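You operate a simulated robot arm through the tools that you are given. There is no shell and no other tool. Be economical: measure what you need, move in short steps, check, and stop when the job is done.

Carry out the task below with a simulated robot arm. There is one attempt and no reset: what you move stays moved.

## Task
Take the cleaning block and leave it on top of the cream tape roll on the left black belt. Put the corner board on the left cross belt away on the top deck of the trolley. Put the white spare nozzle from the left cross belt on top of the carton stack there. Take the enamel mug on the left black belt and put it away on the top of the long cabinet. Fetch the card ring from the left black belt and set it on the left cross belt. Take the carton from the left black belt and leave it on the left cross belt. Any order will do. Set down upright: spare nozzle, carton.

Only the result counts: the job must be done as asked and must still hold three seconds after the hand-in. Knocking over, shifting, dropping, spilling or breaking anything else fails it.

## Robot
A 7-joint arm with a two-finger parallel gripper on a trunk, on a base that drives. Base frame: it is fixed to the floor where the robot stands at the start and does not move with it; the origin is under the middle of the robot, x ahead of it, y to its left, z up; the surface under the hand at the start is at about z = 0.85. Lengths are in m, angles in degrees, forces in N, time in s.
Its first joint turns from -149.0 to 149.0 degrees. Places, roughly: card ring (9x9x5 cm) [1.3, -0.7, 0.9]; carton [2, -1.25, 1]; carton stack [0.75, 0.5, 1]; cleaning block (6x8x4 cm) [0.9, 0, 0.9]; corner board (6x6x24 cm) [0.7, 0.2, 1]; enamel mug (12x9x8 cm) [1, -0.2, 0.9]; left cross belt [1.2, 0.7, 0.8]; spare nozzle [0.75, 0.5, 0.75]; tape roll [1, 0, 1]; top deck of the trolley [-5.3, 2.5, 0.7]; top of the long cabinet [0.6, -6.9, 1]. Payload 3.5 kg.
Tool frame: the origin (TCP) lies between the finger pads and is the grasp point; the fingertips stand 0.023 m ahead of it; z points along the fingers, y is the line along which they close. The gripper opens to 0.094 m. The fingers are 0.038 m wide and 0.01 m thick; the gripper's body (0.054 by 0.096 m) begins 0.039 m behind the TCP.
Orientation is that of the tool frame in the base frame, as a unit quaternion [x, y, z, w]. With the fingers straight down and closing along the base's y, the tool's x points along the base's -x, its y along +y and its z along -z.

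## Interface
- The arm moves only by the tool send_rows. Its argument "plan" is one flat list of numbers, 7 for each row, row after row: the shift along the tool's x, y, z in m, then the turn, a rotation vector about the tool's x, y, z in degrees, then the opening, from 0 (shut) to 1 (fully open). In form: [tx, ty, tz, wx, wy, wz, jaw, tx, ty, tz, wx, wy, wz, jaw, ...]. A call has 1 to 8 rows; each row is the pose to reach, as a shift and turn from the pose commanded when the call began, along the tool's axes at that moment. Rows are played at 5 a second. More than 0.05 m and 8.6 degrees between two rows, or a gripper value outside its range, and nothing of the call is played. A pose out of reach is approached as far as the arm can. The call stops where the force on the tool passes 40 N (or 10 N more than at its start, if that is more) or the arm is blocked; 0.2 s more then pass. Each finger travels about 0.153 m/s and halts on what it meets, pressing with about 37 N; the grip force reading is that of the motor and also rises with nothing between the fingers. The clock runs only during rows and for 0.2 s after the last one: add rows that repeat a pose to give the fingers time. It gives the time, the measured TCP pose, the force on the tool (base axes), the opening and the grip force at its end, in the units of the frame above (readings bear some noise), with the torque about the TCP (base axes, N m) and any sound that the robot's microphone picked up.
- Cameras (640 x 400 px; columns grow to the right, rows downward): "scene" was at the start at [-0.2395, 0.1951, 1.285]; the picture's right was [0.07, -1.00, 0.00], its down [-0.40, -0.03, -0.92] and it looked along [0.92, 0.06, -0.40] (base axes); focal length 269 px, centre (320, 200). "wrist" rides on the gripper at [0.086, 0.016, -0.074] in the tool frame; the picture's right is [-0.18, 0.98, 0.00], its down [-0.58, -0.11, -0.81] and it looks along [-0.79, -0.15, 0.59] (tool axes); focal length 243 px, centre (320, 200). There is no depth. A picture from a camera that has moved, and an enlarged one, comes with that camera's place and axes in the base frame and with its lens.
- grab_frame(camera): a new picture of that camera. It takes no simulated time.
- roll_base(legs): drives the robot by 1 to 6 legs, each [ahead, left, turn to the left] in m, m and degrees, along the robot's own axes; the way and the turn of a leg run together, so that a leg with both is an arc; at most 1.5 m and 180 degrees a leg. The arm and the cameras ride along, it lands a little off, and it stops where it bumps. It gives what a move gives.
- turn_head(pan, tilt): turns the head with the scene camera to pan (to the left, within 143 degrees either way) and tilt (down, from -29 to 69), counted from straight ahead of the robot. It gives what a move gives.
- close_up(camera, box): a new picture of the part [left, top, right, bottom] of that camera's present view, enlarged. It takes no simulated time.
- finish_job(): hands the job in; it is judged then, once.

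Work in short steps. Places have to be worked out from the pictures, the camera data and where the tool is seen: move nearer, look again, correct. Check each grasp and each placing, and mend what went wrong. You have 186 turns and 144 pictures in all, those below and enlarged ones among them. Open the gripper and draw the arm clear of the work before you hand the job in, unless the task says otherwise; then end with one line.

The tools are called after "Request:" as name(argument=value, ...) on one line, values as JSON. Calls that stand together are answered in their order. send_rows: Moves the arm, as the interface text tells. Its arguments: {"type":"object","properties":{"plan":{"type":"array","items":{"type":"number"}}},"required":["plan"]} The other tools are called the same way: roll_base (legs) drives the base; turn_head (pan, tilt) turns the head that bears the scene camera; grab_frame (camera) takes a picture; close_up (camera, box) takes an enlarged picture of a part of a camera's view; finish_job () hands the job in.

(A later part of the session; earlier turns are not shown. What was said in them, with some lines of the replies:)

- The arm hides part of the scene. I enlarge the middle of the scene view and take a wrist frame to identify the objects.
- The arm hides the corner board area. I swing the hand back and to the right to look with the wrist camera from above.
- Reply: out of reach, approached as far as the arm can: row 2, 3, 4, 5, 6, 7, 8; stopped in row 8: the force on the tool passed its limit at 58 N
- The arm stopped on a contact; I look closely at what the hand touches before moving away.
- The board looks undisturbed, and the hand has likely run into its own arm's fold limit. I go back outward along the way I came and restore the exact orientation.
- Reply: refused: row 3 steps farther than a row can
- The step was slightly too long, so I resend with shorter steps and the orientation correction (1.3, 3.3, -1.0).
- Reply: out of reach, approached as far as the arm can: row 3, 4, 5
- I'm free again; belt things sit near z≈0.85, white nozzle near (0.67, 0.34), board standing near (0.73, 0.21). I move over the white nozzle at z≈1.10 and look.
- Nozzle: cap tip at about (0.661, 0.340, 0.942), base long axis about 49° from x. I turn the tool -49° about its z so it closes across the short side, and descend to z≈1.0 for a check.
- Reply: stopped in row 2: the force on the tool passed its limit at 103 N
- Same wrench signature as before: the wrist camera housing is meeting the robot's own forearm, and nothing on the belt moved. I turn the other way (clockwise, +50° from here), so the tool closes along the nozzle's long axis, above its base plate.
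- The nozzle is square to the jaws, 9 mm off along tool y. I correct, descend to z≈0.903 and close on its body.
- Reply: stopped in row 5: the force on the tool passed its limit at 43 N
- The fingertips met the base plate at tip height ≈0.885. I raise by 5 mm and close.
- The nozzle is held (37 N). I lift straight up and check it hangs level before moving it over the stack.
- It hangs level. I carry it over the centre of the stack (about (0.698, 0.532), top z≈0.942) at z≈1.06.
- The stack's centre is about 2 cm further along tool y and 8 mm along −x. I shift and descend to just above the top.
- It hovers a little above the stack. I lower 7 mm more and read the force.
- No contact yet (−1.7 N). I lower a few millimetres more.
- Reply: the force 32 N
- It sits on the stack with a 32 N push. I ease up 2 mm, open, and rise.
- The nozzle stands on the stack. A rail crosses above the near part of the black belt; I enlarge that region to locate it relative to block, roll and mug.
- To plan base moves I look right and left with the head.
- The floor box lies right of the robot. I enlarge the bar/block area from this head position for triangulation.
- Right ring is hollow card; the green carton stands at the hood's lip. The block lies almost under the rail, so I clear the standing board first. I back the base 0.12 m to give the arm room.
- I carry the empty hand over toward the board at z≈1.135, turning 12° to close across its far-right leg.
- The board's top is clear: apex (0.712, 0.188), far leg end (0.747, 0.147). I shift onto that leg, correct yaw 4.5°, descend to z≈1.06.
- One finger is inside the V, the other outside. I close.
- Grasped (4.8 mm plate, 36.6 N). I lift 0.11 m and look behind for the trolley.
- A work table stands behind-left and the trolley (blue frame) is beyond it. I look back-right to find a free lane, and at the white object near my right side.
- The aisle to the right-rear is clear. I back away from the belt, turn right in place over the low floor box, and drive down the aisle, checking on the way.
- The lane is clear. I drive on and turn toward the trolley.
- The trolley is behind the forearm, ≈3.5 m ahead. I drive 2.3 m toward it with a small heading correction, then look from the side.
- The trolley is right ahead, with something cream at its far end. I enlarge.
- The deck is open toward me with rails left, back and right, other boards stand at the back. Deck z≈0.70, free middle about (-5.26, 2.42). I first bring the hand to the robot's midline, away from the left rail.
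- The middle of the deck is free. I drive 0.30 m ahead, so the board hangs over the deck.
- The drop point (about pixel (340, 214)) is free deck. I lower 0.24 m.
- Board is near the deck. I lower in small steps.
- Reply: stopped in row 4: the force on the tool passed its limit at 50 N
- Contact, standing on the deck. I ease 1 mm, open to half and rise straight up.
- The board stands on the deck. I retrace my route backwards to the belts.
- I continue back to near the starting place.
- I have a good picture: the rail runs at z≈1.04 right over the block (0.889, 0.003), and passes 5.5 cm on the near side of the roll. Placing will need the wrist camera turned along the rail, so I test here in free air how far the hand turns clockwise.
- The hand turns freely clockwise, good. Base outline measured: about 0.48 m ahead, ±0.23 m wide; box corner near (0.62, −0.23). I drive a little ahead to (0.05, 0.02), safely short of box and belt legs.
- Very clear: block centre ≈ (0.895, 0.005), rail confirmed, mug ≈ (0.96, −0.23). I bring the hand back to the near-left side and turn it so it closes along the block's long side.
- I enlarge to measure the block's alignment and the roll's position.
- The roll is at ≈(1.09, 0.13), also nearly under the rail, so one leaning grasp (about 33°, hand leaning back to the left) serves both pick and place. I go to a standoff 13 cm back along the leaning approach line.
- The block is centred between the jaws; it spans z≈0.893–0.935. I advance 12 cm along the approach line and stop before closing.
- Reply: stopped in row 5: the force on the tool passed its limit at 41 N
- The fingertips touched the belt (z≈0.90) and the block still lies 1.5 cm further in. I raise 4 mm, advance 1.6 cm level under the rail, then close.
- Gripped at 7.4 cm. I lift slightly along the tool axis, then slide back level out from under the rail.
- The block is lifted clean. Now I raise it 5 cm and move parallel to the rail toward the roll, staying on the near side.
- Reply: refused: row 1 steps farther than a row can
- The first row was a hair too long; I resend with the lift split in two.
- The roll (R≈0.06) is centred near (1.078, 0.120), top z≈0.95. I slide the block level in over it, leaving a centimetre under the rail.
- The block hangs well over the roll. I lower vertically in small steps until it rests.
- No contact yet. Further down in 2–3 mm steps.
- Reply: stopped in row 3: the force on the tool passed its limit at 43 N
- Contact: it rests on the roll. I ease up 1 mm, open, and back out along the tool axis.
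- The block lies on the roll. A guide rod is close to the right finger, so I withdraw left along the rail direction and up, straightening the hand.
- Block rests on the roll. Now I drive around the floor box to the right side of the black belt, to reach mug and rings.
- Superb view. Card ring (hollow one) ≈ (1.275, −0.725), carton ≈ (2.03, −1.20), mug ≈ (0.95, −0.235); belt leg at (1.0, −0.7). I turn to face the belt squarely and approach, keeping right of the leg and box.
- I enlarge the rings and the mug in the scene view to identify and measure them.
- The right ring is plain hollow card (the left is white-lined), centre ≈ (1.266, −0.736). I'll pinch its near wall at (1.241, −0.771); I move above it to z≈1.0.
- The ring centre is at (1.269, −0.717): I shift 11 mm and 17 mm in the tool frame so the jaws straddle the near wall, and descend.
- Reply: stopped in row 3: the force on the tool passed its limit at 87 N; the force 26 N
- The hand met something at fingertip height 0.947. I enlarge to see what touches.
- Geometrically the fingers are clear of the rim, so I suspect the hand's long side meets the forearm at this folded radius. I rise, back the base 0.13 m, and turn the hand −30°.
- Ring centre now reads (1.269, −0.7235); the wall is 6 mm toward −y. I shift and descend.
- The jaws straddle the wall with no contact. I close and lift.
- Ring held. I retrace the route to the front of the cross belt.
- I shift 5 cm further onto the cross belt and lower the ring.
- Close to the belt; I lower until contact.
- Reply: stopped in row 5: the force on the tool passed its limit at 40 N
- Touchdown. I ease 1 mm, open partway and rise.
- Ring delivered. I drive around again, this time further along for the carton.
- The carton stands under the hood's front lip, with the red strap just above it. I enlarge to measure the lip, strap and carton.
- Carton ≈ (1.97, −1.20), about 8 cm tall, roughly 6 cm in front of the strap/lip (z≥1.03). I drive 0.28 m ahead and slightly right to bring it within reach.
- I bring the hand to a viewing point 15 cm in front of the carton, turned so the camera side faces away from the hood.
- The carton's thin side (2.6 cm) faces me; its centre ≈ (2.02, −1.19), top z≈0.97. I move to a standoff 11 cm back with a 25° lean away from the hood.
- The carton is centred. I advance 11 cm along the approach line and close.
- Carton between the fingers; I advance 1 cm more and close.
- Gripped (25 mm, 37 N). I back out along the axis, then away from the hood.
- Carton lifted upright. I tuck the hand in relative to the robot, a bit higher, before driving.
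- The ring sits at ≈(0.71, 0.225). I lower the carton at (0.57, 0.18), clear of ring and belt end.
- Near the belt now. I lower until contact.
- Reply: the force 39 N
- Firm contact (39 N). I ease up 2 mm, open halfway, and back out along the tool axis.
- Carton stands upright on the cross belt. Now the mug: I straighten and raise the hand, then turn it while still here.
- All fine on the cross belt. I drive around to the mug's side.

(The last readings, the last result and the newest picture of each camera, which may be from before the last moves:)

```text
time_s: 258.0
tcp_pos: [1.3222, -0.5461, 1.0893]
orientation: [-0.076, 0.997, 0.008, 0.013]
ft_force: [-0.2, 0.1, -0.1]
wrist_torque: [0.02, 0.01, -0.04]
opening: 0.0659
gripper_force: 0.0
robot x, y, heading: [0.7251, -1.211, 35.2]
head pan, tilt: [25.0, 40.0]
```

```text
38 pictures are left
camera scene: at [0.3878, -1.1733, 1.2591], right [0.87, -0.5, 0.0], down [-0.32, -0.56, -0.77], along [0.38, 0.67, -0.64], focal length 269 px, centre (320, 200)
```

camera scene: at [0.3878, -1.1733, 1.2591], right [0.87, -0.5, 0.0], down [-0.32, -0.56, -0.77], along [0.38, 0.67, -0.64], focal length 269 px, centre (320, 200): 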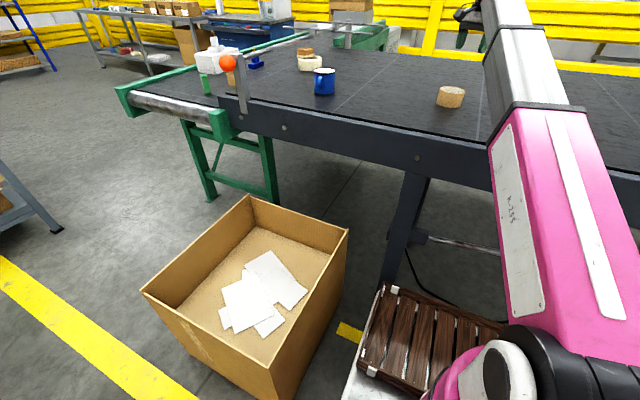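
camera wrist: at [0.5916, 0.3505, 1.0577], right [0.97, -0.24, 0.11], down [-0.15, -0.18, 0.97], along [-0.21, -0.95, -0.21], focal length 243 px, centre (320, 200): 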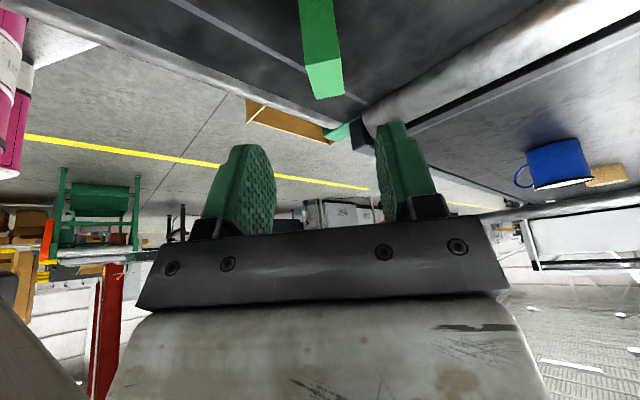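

I'm in place. I swing the hand over toward the mug at z≈1.09 to view it from above.

Request:
send_rows(plan=[0.034, 0.035, 0, 0, 0, 0, 0.7, 0.068, 0.07, 0, 0, 0, 0, 0.7, 0.102, 0.105, 0, 0, 0, 0, 0.7, 0.136, 0.14, 0, 0, 0, 0, 0.7, 0.17, 0.175, 0, 0, 0, 0, 0.7, 0.204, 0.21, 0, 0, 0, 0, 0.7, 0.238, 0.243, 0, 0, 0, 0, 0.7, 0.272, 0.275, 0, 0, 0, 0, 0.7])

Request:
grab_frame(camera="wrist")

```text
time_s: 259.8
tcp_pos: [1.0134, -0.3177, 1.0839]
orientation: [-0.076, 0.997, 0.008, 0.013]
ft_force: [0.2, 0.4, 0.2]
wrist_torque: [0.04, 0.0, 0.01]
opening: 0.066
gripper_force: 0.1
robot x, y, heading: [0.7248, -1.2107, 35.1]
head pan, tilt: [25.0, 40.0]
```

```text
37 pictures are left
camera wrist: at [0.9226, -0.3148, 1.1571], right [0.03, 1.0, 0.02], down [0.57, -0.03, 0.82], along [0.82, -0.02, -0.57], focal length 243 px, centre (320, 200)
```

wrist: 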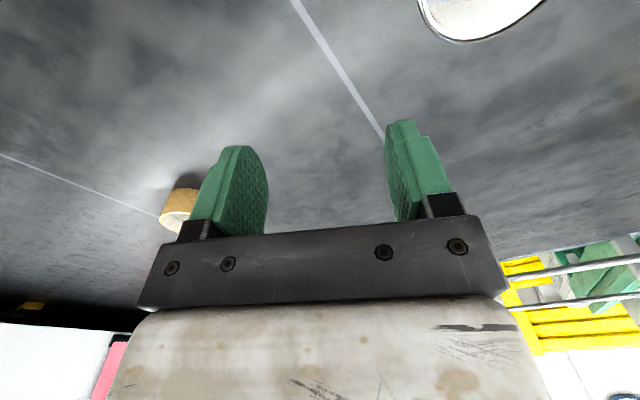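

Mug rim centre ≈ (0.952, −0.222). I move the hand over its near wall and look again.

Request:
send_rows(plan=[0.023, 0.031, 0, 0, 0, 0, 0.65, 0.046, 0.0617, 0, 0, 0, 0, 0.65, 0.046, 0.0617, 0.01, 0, 0, 0, 0.65])

Request:
grab_frame(camera="wrist")

Request:
close_up(camera="scene", box=[240, 20, 400, 120])

```text
time_s: 260.6
tcp_pos: [0.9578, -0.2614, 1.0748]
orientation: [-0.076, 0.997, 0.008, 0.013]
ft_force: [-0.4, 0.9, 0.7]
wrist_torque: [0.03, 0.0, 0.0]
opening: 0.0611
gripper_force: 0.0
robot x, y, heading: [0.7233, -1.21, 35.3]
head pan, tilt: [25.0, 40.0]
```

```text
36 pictures are left
camera wrist: at [0.8676, -0.2594, 1.1472], right [0.03, 1.0, 0.02], down [0.57, -0.03, 0.82], along [0.82, -0.02, -0.57], focal length 243 px, centre (320, 200)
```

wrist: 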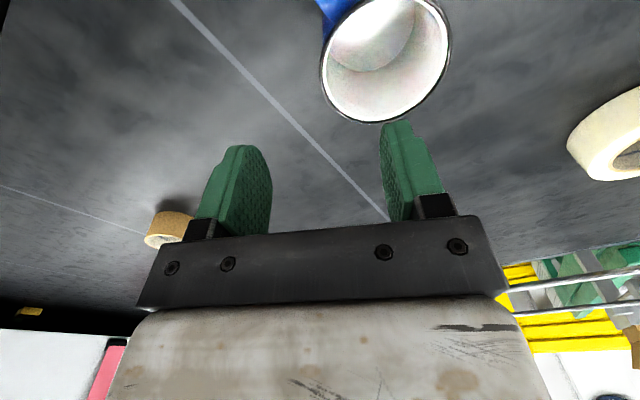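

```text
4.00 times, centred on (320, 70) of scene
camera zoom: at [0.3877, -1.1733, 1.2591], right [0.87, -0.5, 0.0], down [-0.32, -0.56, -0.77], along [0.38, 0.67, -0.64], focal length 1075 px, centre (320, 720)
```

zoom: 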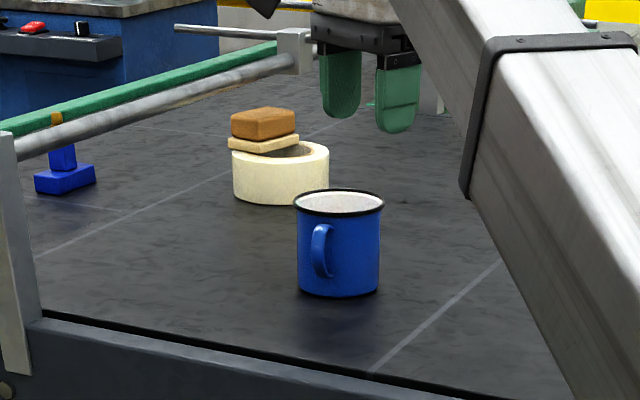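

The hand is exactly over the near wall (rim centre (0.951, −0.219)). I descend 11.5 cm.

Request:
send_rows(plan=[0, 0, 0.03, 0, 0, 0, 0.65, 0, 0, 0.06, 0, 0, 0, 0.65, 0, 0, 0.09, 0, 0, 0, 0.65, 0, 0, 0.114, 0, 0, 0, 0.65, 0, 0, 0.114, 0, 0, 0, 0.65])

Request:
grab_frame(camera="wrist")

```text
time_s: 261.8
tcp_pos: [0.962, -0.2574, 0.9612]
orientation: [-0.076, 0.997, 0.008, 0.013]
ft_force: [0.1, -0.3, -0.4]
wrist_torque: [0.02, 0.01, 0.0]
opening: 0.0612
gripper_force: 0.0
robot x, y, heading: [0.7287, -1.2111, 35.3]
head pan, tilt: [25.0, 40.0]
```

```text
34 pictures are left
camera wrist: at [0.8718, -0.2555, 1.034], right [0.03, 1.0, 0.02], down [0.57, -0.03, 0.82], along [0.82, -0.02, -0.57], focal length 243 px, centre (320, 200)
```

wrist: 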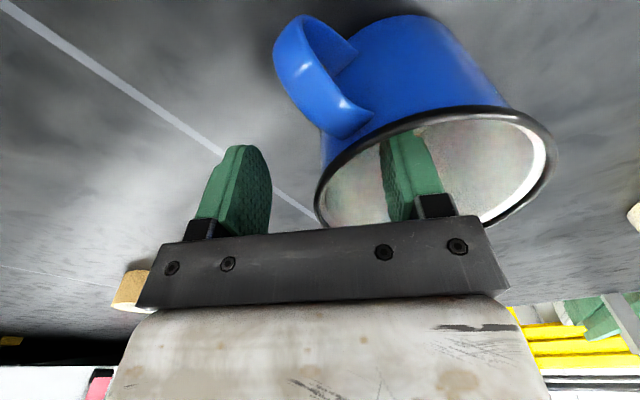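

One finger inside, one outside the wall. I close and lift.

Request:
send_rows(plan=[0, 0, 0, 0, 0, 0, 0.35, 0, 0, 0, 0, 0, 0, 0.0, 0, 0, 0, 0, 0, 0, 0.0, 0, 0, 0, 0, 0, 0, 0.0, 0, 0, -0.02, 0, 0, 0, 0.0, 0, 0, -0.06, 0, 0, 0, 0.0, 0, 0, -0.105, 0, 0, 0, 0.0, 0, 0, -0.14, 0, 0, 0, 0.0])

Request:
grab_frame(camera="wrist")

Request:
turn_head(pan=-125, tilt=15)

Request:
grab_frame(camera="scene")

```text
time_s: 263.6
tcp_pos: [0.9599, -0.2599, 1.101]
orientation: [-0.077, 0.997, 0.008, 0.012]
ft_force: [1.0, -0.4, -0.6]
wrist_torque: [-0.05, -0.06, 0.0]
opening: 0.0105
gripper_force: 37.0
robot x, y, heading: [0.7295, -1.2143, 35.1]
head pan, tilt: [25.0, 40.0]
```

```text
33 pictures are left
camera wrist: at [0.8693, -0.2583, 1.1735], right [0.03, 1.0, 0.02], down [0.57, -0.03, 0.82], along [0.82, -0.02, -0.57], focal length 243 px, centre (320, 200)
```

wrist: 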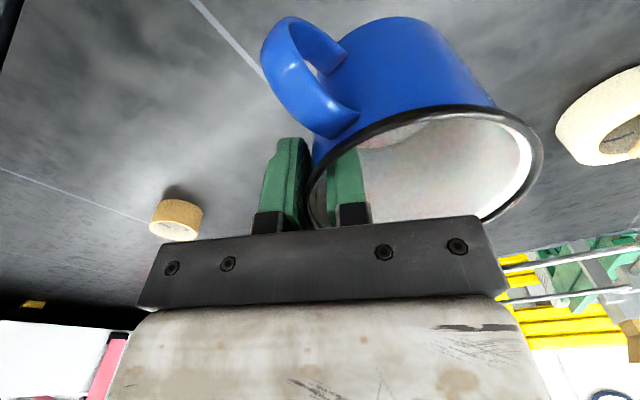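

```text
time_s: 266.0
tcp_pos: [0.9599, -0.2609, 1.1008]
orientation: [-0.077, 0.997, 0.008, 0.014]
ft_force: [-0.2, 0.5, -2.1]
wrist_torque: [-0.02, -0.06, -0.03]
opening: 0.0106
gripper_force: 36.7
robot x, y, heading: [0.7268, -1.2098, 35.3]
head pan, tilt: [-125.0, 15.0]
```

```text
32 pictures are left
camera scene: at [0.346, -1.3404, 1.2986], right [-1.0, -0.01, 0.0], down [0.0, 0.26, -0.97], along [0.01, -0.97, -0.26], focal length 269 px, centre (320, 200)
```

scene: 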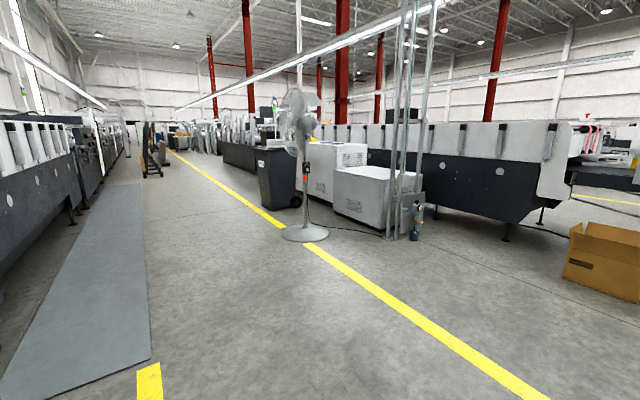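

Mug held. I enlarge the far view to find the long cabinet.

Request:
close_up(camera="scene", box=[140, 70, 460, 270])

```text
2.00 times, centred on (300, 170) of scene
camera zoom: at [0.346, -1.3404, 1.2986], right [-1.0, -0.01, 0.0], down [0.0, 0.26, -0.97], along [0.01, -0.97, -0.26], focal length 537 px, centre (360, 260)
```

zoom: 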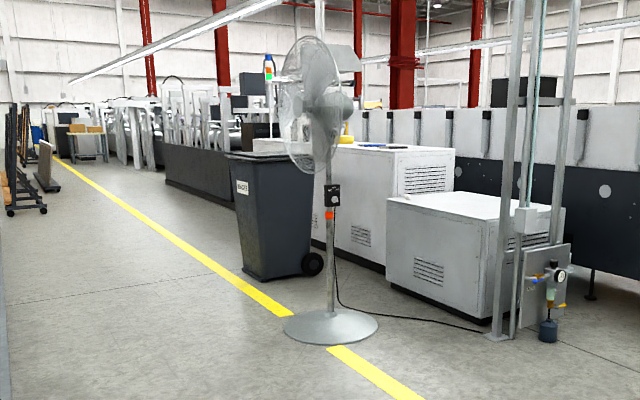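

The white cabinet with top z≈1.0 near (0.6, −6.7) fits the long cabinet; a fan (0.57, −4.5) and bin (1.16, −6.0) stand before it. I back off, turn down the aisle and drive, keeping to the free middle.

Request:
roll_base(legs=[[-0.8, 0, 0], [0, 0, -93], [1.5, 0, 0], [1.0, 0, 0]])

Request:
turn_head(pan=-25, tilt=20)

Request:
grab_frame(camera="scene")

```text
time_s: 285.9
tcp_pos: [2.3428, -4.0467, 1.102]
orientation: [0.669, 0.743, -0.004, 0.015]
ft_force: [-0.2, -0.2, -1.8]
wrist_torque: [-0.02, 0.08, -0.01]
opening: 0.0108
gripper_force: 37.1
robot x, y, heading: [1.407, -3.7706, -57.4]
head pan, tilt: [-125.0, 15.0]
```

```text
time_s: 287.7
tcp_pos: [2.3427, -4.0472, 1.1008]
orientation: [0.669, 0.743, -0.004, 0.014]
ft_force: [0.2, 0.1, -0.6]
wrist_torque: [-0.04, 0.05, -0.02]
opening: 0.0104
gripper_force: 37.2
robot x, y, heading: [1.4046, -3.7682, -57.4]
head pan, tilt: [-25.0, 20.0]
```

```text
30 pictures are left
camera scene: at [1.3988, -3.482, 1.2905], right [-0.99, -0.13, 0.0], down [-0.04, 0.34, -0.94], along [0.12, -0.93, -0.34], focal length 269 px, centre (320, 200)
```

scene: 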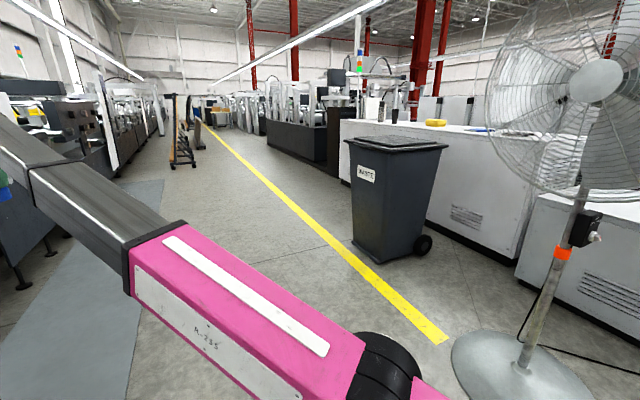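

The cabinet's aisle face runs from about (0.0, −5.7) to (1.6, −7.6), top z≈1.0. I go past the bin and turn to face the free part of it.

Request:
roll_base(legs=[[1.25, -0.21, 0], [1.25, -0.21, 0], [0, 0, -83], [0.3, 0, 0]])

Request:
turn_head(pan=-5, tilt=22)

Request:
grab_frame(camera="scene")

```text
time_s: 305.4
tcp_pos: [2.0546, -7.2731, 1.1003]
orientation: [0.993, 0.119, -0.012, 0.009]
ft_force: [-0.7, -1.2, -1.9]
wrist_torque: [0.07, 0.02, 0.0]
opening: 0.0103
gripper_force: 36.6
robot x, y, heading: [2.2031, -6.3095, -139.7]
head pan, tilt: [-25.0, 20.0]
```

```text
time_s: 306.2
tcp_pos: [2.0546, -7.2737, 1.1005]
orientation: [0.993, 0.12, -0.011, 0.01]
ft_force: [0.4, 0.7, -2.0]
wrist_torque: [0.05, 0.01, 0.0]
opening: 0.0105
gripper_force: 36.8
robot x, y, heading: [2.2027, -6.3062, -139.8]
head pan, tilt: [-5.0, 22.0]
```

```text
29 pictures are left
camera scene: at [2.5012, -6.2941, 1.2873], right [-0.58, 0.82, 0.0], down [0.31, 0.22, -0.93], along [-0.76, -0.53, -0.37], focal length 269 px, centre (320, 200)
```

scene: 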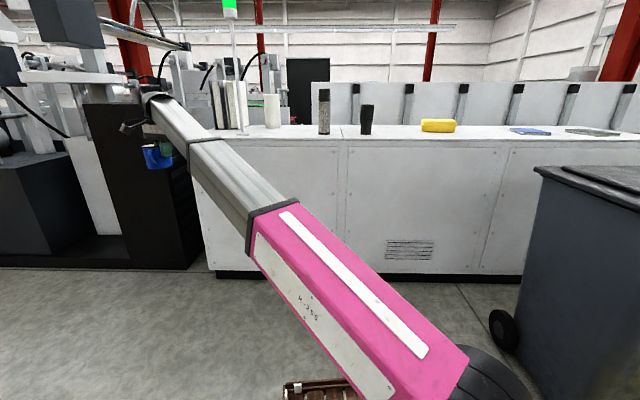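

The top has free room between the black can and the yellow item. I'll stand left of the bin and reach diagonally; first I swing the arm from its left side to the middle, raising it 5 cm and turning the hand along.

Request:
send_rows(plan=[-0.0312, -0.0282, -0.00625, 0, 0, 2.75, 0, -0.0624, -0.0563, -0.0125, 0, 0, 5.5, 0, -0.0936, -0.0845, -0.0187, 0, 0, 8.25, 0, -0.1248, -0.1127, -0.025, 0, 0, 11, 0, -0.156, -0.141, -0.031, 0, 0, 13.75, 0, -0.1873, -0.169, -0.0375, 0, 0, 16.5, 0, -0.2185, -0.1971, -0.044, 0, 0, 19.25, 0, -0.2497, -0.2253, -0.05, 0, 0, 22, 0])

```text
time_s: 308.0
tcp_pos: [1.7594, -7.1153, 1.1564]
orientation: [0.997, -0.072, -0.01, 0.011]
ft_force: [0.7, -0.4, -0.5]
wrist_torque: [0.04, -0.02, 0.03]
opening: 0.0105
gripper_force: 37.4
robot x, y, heading: [2.2062, -6.3078, -139.6]
head pan, tilt: [-5.0, 22.0]
```

Request:
send_rows(plan=[-0.0354, -0.0251, 0, 0, 0, 2.75, 0, -0.0708, -0.0503, 0, 0, 0, 5.5, 0, -0.1061, -0.0754, 0, 0, 0, 8.25, 0, -0.1415, -0.1005, 0, 0, 0, 11, 0, -0.1769, -0.1256, 0, 0, 0, 13.75, 0, -0.2123, -0.1508, 0, 0, 0, 16.5, 0, -0.2476, -0.1759, 0, 0, 0, 19.25, 0, -0.283, -0.201, 0, 0, 0, 22, 0])

Request:
grab_frame(camera="scene")

```text
time_s: 309.8
tcp_pos: [1.5092, -6.8724, 1.156]
orientation: [0.965, -0.26, -0.008, 0.013]
ft_force: [-0.3, -0.4, -1.9]
wrist_torque: [0.01, -0.04, 0.01]
opening: 0.0102
gripper_force: 37.0
robot x, y, heading: [2.2022, -6.3057, -139.5]
head pan, tilt: [-5.0, 22.0]
```

```text
28 pictures are left
camera scene: at [2.5012, -6.2939, 1.2873], right [-0.58, 0.82, 0.0], down [0.31, 0.22, -0.93], along [-0.76, -0.54, -0.37], focal length 269 px, centre (320, 200)
```

scene: 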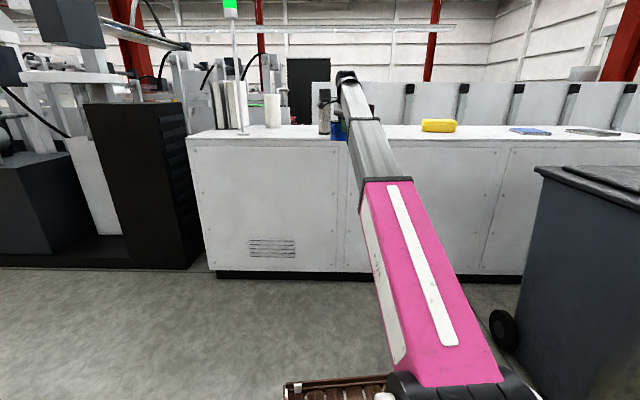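

Continuing the swing to the right-front.

Request:
send_rows(plan=[-0.0338, -0.0245, 0, 0, 0, 2.6, 0, -0.0677, -0.049, 0, 0, 0, 5.2, 0, -0.1015, -0.0735, 0, 0, 0, 7.8, 0, -0.1354, -0.098, 0, 0, 0, 10.4, 0, -0.1692, -0.1225, 0, 0, 0, 13, 0, -0.203, -0.147, 0, 0, 0, 15.6, 0, -0.2369, -0.1715, 0, 0, 0, 18.2, 0, -0.2707, -0.196, 0, 0, 0, 21, 0])

Request:
close_up(camera="scene", box=[180, 60, 500, 260])

```text
time_s: 311.6
tcp_pos: [1.3714, -6.5657, 1.1524]
orientation: [0.901, -0.433, -0.006, 0.013]
ft_force: [0.0, -0.7, -0.8]
wrist_torque: [0.02, -0.04, -0.01]
opening: 0.0102
gripper_force: 36.9
robot x, y, heading: [2.2031, -6.3085, -139.9]
head pan, tilt: [-5.0, 22.0]
```

```text
2.00 times, centred on (340, 160) of scene
camera zoom: at [2.5011, -6.2939, 1.2873], right [-0.58, 0.82, 0.0], down [0.31, 0.22, -0.93], along [-0.76, -0.54, -0.37], focal length 537 px, centre (280, 280)
```

zoom: 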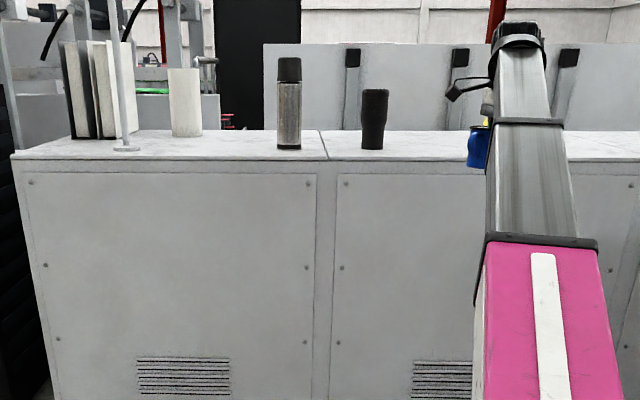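

The mug hangs at z≈1.09, above the cabinet top (≈1.03). I drive 0.64 m ahead so it comes over the free spot.

Request:
roll_base(legs=[[0.35, -0.05, 0], [0.29, 0, 0]])

Request:
grab_frame(camera="scene")

Request:
grab_frame(camera="wrist")

```text
time_s: 315.5
tcp_pos: [0.8548, -6.9472, 1.1526]
orientation: [0.903, -0.43, -0.005, 0.014]
ft_force: [-0.2, 0.2, -1.3]
wrist_torque: [0.02, -0.04, 0.03]
opening: 0.0105
gripper_force: 36.7
robot x, y, heading: [1.6832, -6.6872, -139.5]
head pan, tilt: [-5.0, 22.0]
```

```text
26 pictures are left
camera scene: at [1.982, -6.6701, 1.2873], right [-0.58, 0.81, 0.0], down [0.3, 0.22, -0.93], along [-0.75, -0.54, -0.37], focal length 269 px, centre (320, 200)
```

scene: 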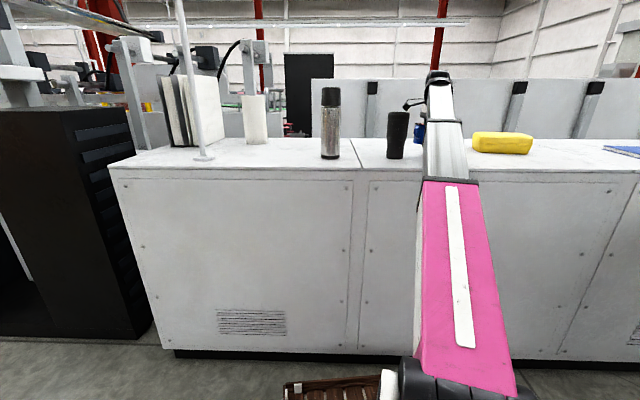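

```text
25 pictures are left
camera wrist: at [0.8981, -7.0229, 1.2274], right [-0.88, -0.48, 0.03], down [-0.26, 0.54, 0.8], along [-0.4, 0.7, -0.6], focal length 243 px, centre (320, 200)
```

wrist: 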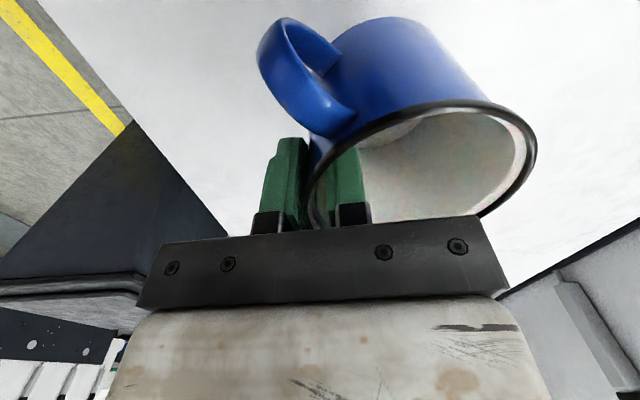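

The mug is over the white top, clear of the can. I lower 5.5 cm.

Request:
send_rows(plan=[0, 0, 0.025, 0, 0, 0, 0, 0, 0, 0.045, 0, 0, 0, 0, 0, 0, 0.055, 0, 0, 0, 0, 0, 0, 0.055, 0, 0, 0, 0])

Request:
close_up(camera="scene", box=[360, 60, 520, 160])

```text
time_s: 315.8
tcp_pos: [0.8539, -6.9474, 1.1484]
orientation: [0.903, -0.429, -0.002, 0.019]
ft_force: [1.7, 1.2, 28.6]
wrist_torque: [-2.57, -1.69, 0.18]
opening: 0.0105
gripper_force: 37.6
robot x, y, heading: [1.6837, -6.6861, -139.4]
head pan, tilt: [-5.0, 22.0]
stopped in row 1: the force on the tool passed its limit at 60 N (the readings are from after the stop); the commanded pose is now the measured one
```

```text
4.00 times, centred on (440, 110) of scene
camera zoom: at [1.9827, -6.6697, 1.2871], right [-0.58, 0.81, 0.0], down [0.3, 0.22, -0.93], along [-0.75, -0.54, -0.37], focal length 1075 px, centre (-160, 560)
```

zoom: 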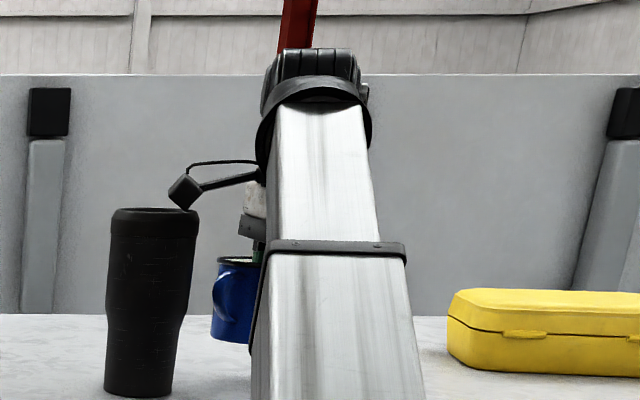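

The torque shows the wrist camera touched the lid of the black can, which still stands. I rise 3 cm and shift 10 cm along the cabinet away from it.

Request:
send_rows(plan=[0, 0, -0.015, 0, 0, 0, 0, 0, 0, -0.03, 0, 0, 0, 0, -0.033, 0, -0.03, 0, 0, 0, 0, -0.066, 0, -0.03, 0, 0, 0, 0, -0.1, 0, -0.03, 0, 0, 0, 0, -0.1, 0, -0.03, 0, 0, 0, 0])

Request:
close_up(camera="scene", box=[360, 60, 520, 160])

```text
time_s: 317.2
tcp_pos: [0.7914, -6.8709, 1.1742]
orientation: [0.903, -0.429, -0.004, 0.017]
ft_force: [0.4, 0.3, -1.5]
wrist_torque: [0.04, -0.03, 0.01]
opening: 0.0104
gripper_force: 37.2
robot x, y, heading: [1.6865, -6.6821, -139.3]
head pan, tilt: [-5.0, 22.0]
```

```text
4.00 times, centred on (440, 110) of scene
camera zoom: at [1.982, -6.6701, 1.2873], right [-0.58, 0.81, 0.0], down [0.3, 0.22, -0.93], along [-0.75, -0.54, -0.37], focal length 1075 px, centre (-160, 560)
```

zoom: 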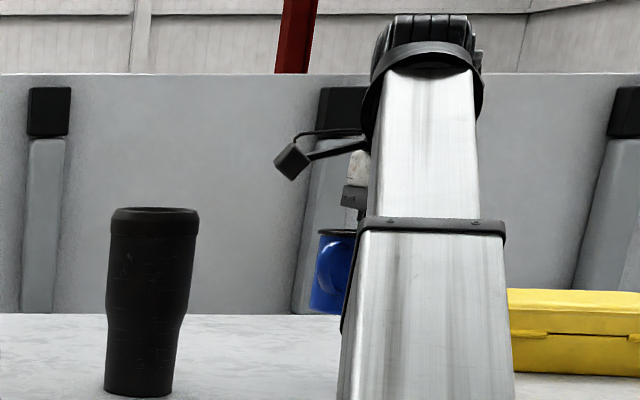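

The can is unmoved. I lower the mug here.

Request:
send_rows(plan=[0, 0, 0.03, 0, 0, 0, 0, 0, 0, 0.055, 0, 0, 0, 0, 0, 0, 0.07, 0, 0, 0, 0, 0, 0, 0.075, 0, 0, 0, 0, 0, 0, 0.075, 0, 0, 0, 0])

Request:
close_up(camera="scene", box=[360, 60, 520, 160])

```text
time_s: 318.4
tcp_pos: [0.7899, -6.871, 1.1005]
orientation: [0.903, -0.43, -0.005, 0.018]
ft_force: [5.9, -0.1, 34.1]
wrist_torque: [0.02, 0.42, 0.12]
opening: 0.0106
gripper_force: 37.3
robot x, y, heading: [1.6828, -6.6843, -139.6]
head pan, tilt: [-5.0, 22.0]
```

```text
4.00 times, centred on (440, 110) of scene
camera zoom: at [1.9832, -6.6699, 1.287], right [-0.58, 0.81, 0.0], down [0.3, 0.22, -0.93], along [-0.75, -0.54, -0.37], focal length 1075 px, centre (-160, 560)
```

zoom: 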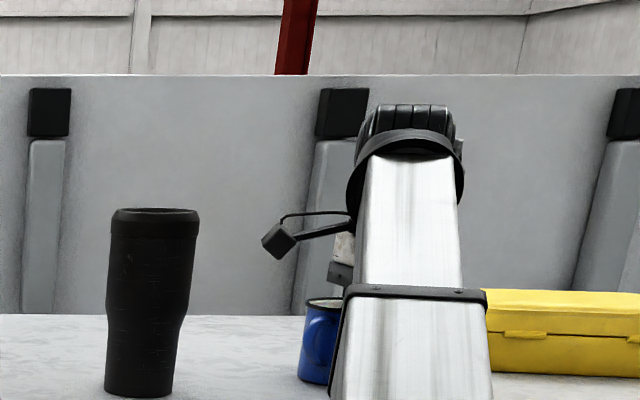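

The mug stands on the cabinet (34 N push). I ease up 2 mm, open to 0.55, and rise straight out.

Request:
send_rows(plan=[0, 0, -0.002, 0, 0, 0, 0.1, 0, 0, -0.002, 0, 0, 0, 0.35, 0, 0, -0.002, 0, 0, 0, 0.5, 0, 0, -0.002, 0, 0, 0, 0.5, 0, 0, -0.02, 0, 0, 0, 0.5, 0, 0, -0.05, 0, 0, 0, 0.5, 0, 0, -0.08, 0, 0, 0, 0.5])

Request:
grab_frame(camera="wrist")

```text
time_s: 320.0
tcp_pos: [0.7898, -6.8705, 1.1779]
orientation: [0.902, -0.43, -0.004, 0.018]
ft_force: [1.3, 0.8, 0.6]
wrist_torque: [-0.04, -0.05, 0.02]
opening: 0.0469
gripper_force: 0.1
robot x, y, heading: [1.6846, -6.6849, -139.4]
head pan, tilt: [-5.0, 22.0]
```

```text
21 pictures are left
camera wrist: at [0.8336, -6.945, 1.2543], right [-0.88, -0.48, 0.03], down [-0.26, 0.54, 0.8], along [-0.4, 0.69, -0.6], focal length 243 px, centre (320, 200)
```

wrist: 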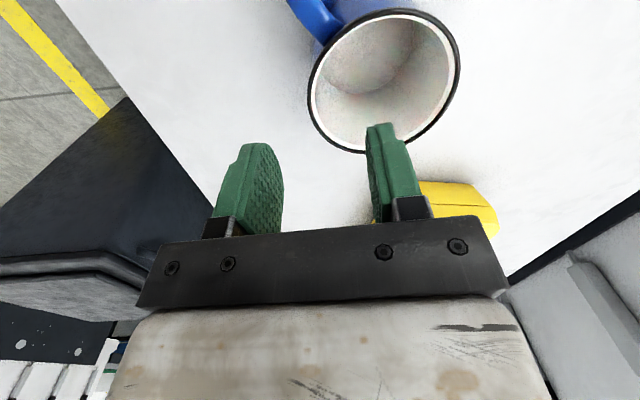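

The mug stands free on the cabinet top with fingertips above its rim. I back the base away and check.

Request:
roll_base(legs=[[-0.6, 0, 0]])

Request:
close_up(camera="scene", box=[280, 60, 520, 210])

```text
time_s: 323.4
tcp_pos: [1.2446, -6.4801, 1.1793]
orientation: [0.902, -0.43, -0.004, 0.016]
ft_force: [-0.1, -0.2, 0.3]
wrist_torque: [0.01, -0.01, 0.03]
opening: 0.0467
gripper_force: 0.0
robot x, y, heading: [2.1399, -6.2949, -139.5]
head pan, tilt: [-5.0, 22.0]
```

```text
2.67 times, centred on (400, 135) of scene
camera zoom: at [2.4376, -6.281, 1.2873], right [-0.58, 0.81, 0.0], down [0.3, 0.22, -0.93], along [-0.75, -0.54, -0.37], focal length 716 px, centre (107, 373)
```

zoom: 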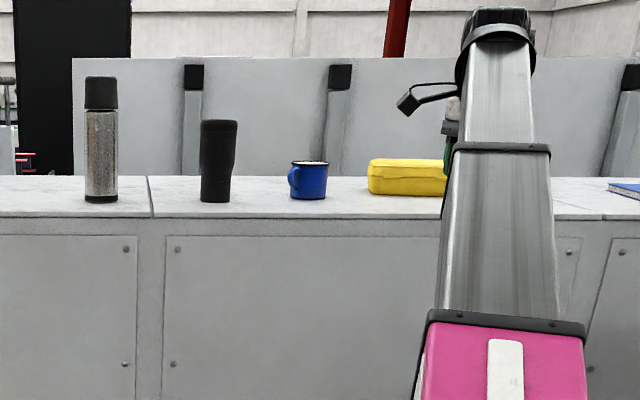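

The mug stands upright on the cabinet and the neighbouring items are in place. All six placements were checked after release and the gripper is open and clear, so I hand in.

Request:
finish_job()

```text
The job is handed in.
```

I finished all six placements and handed the job in; I looked at each one after letting go, and everything stood as asked. There were two rings on the black belt, and I took the plain hollow one as the card ring. While I was lowering the mug, the wrist camera briefly pressed on a can on the cabinet, but pictures afterwards show the can still upright and in its place.
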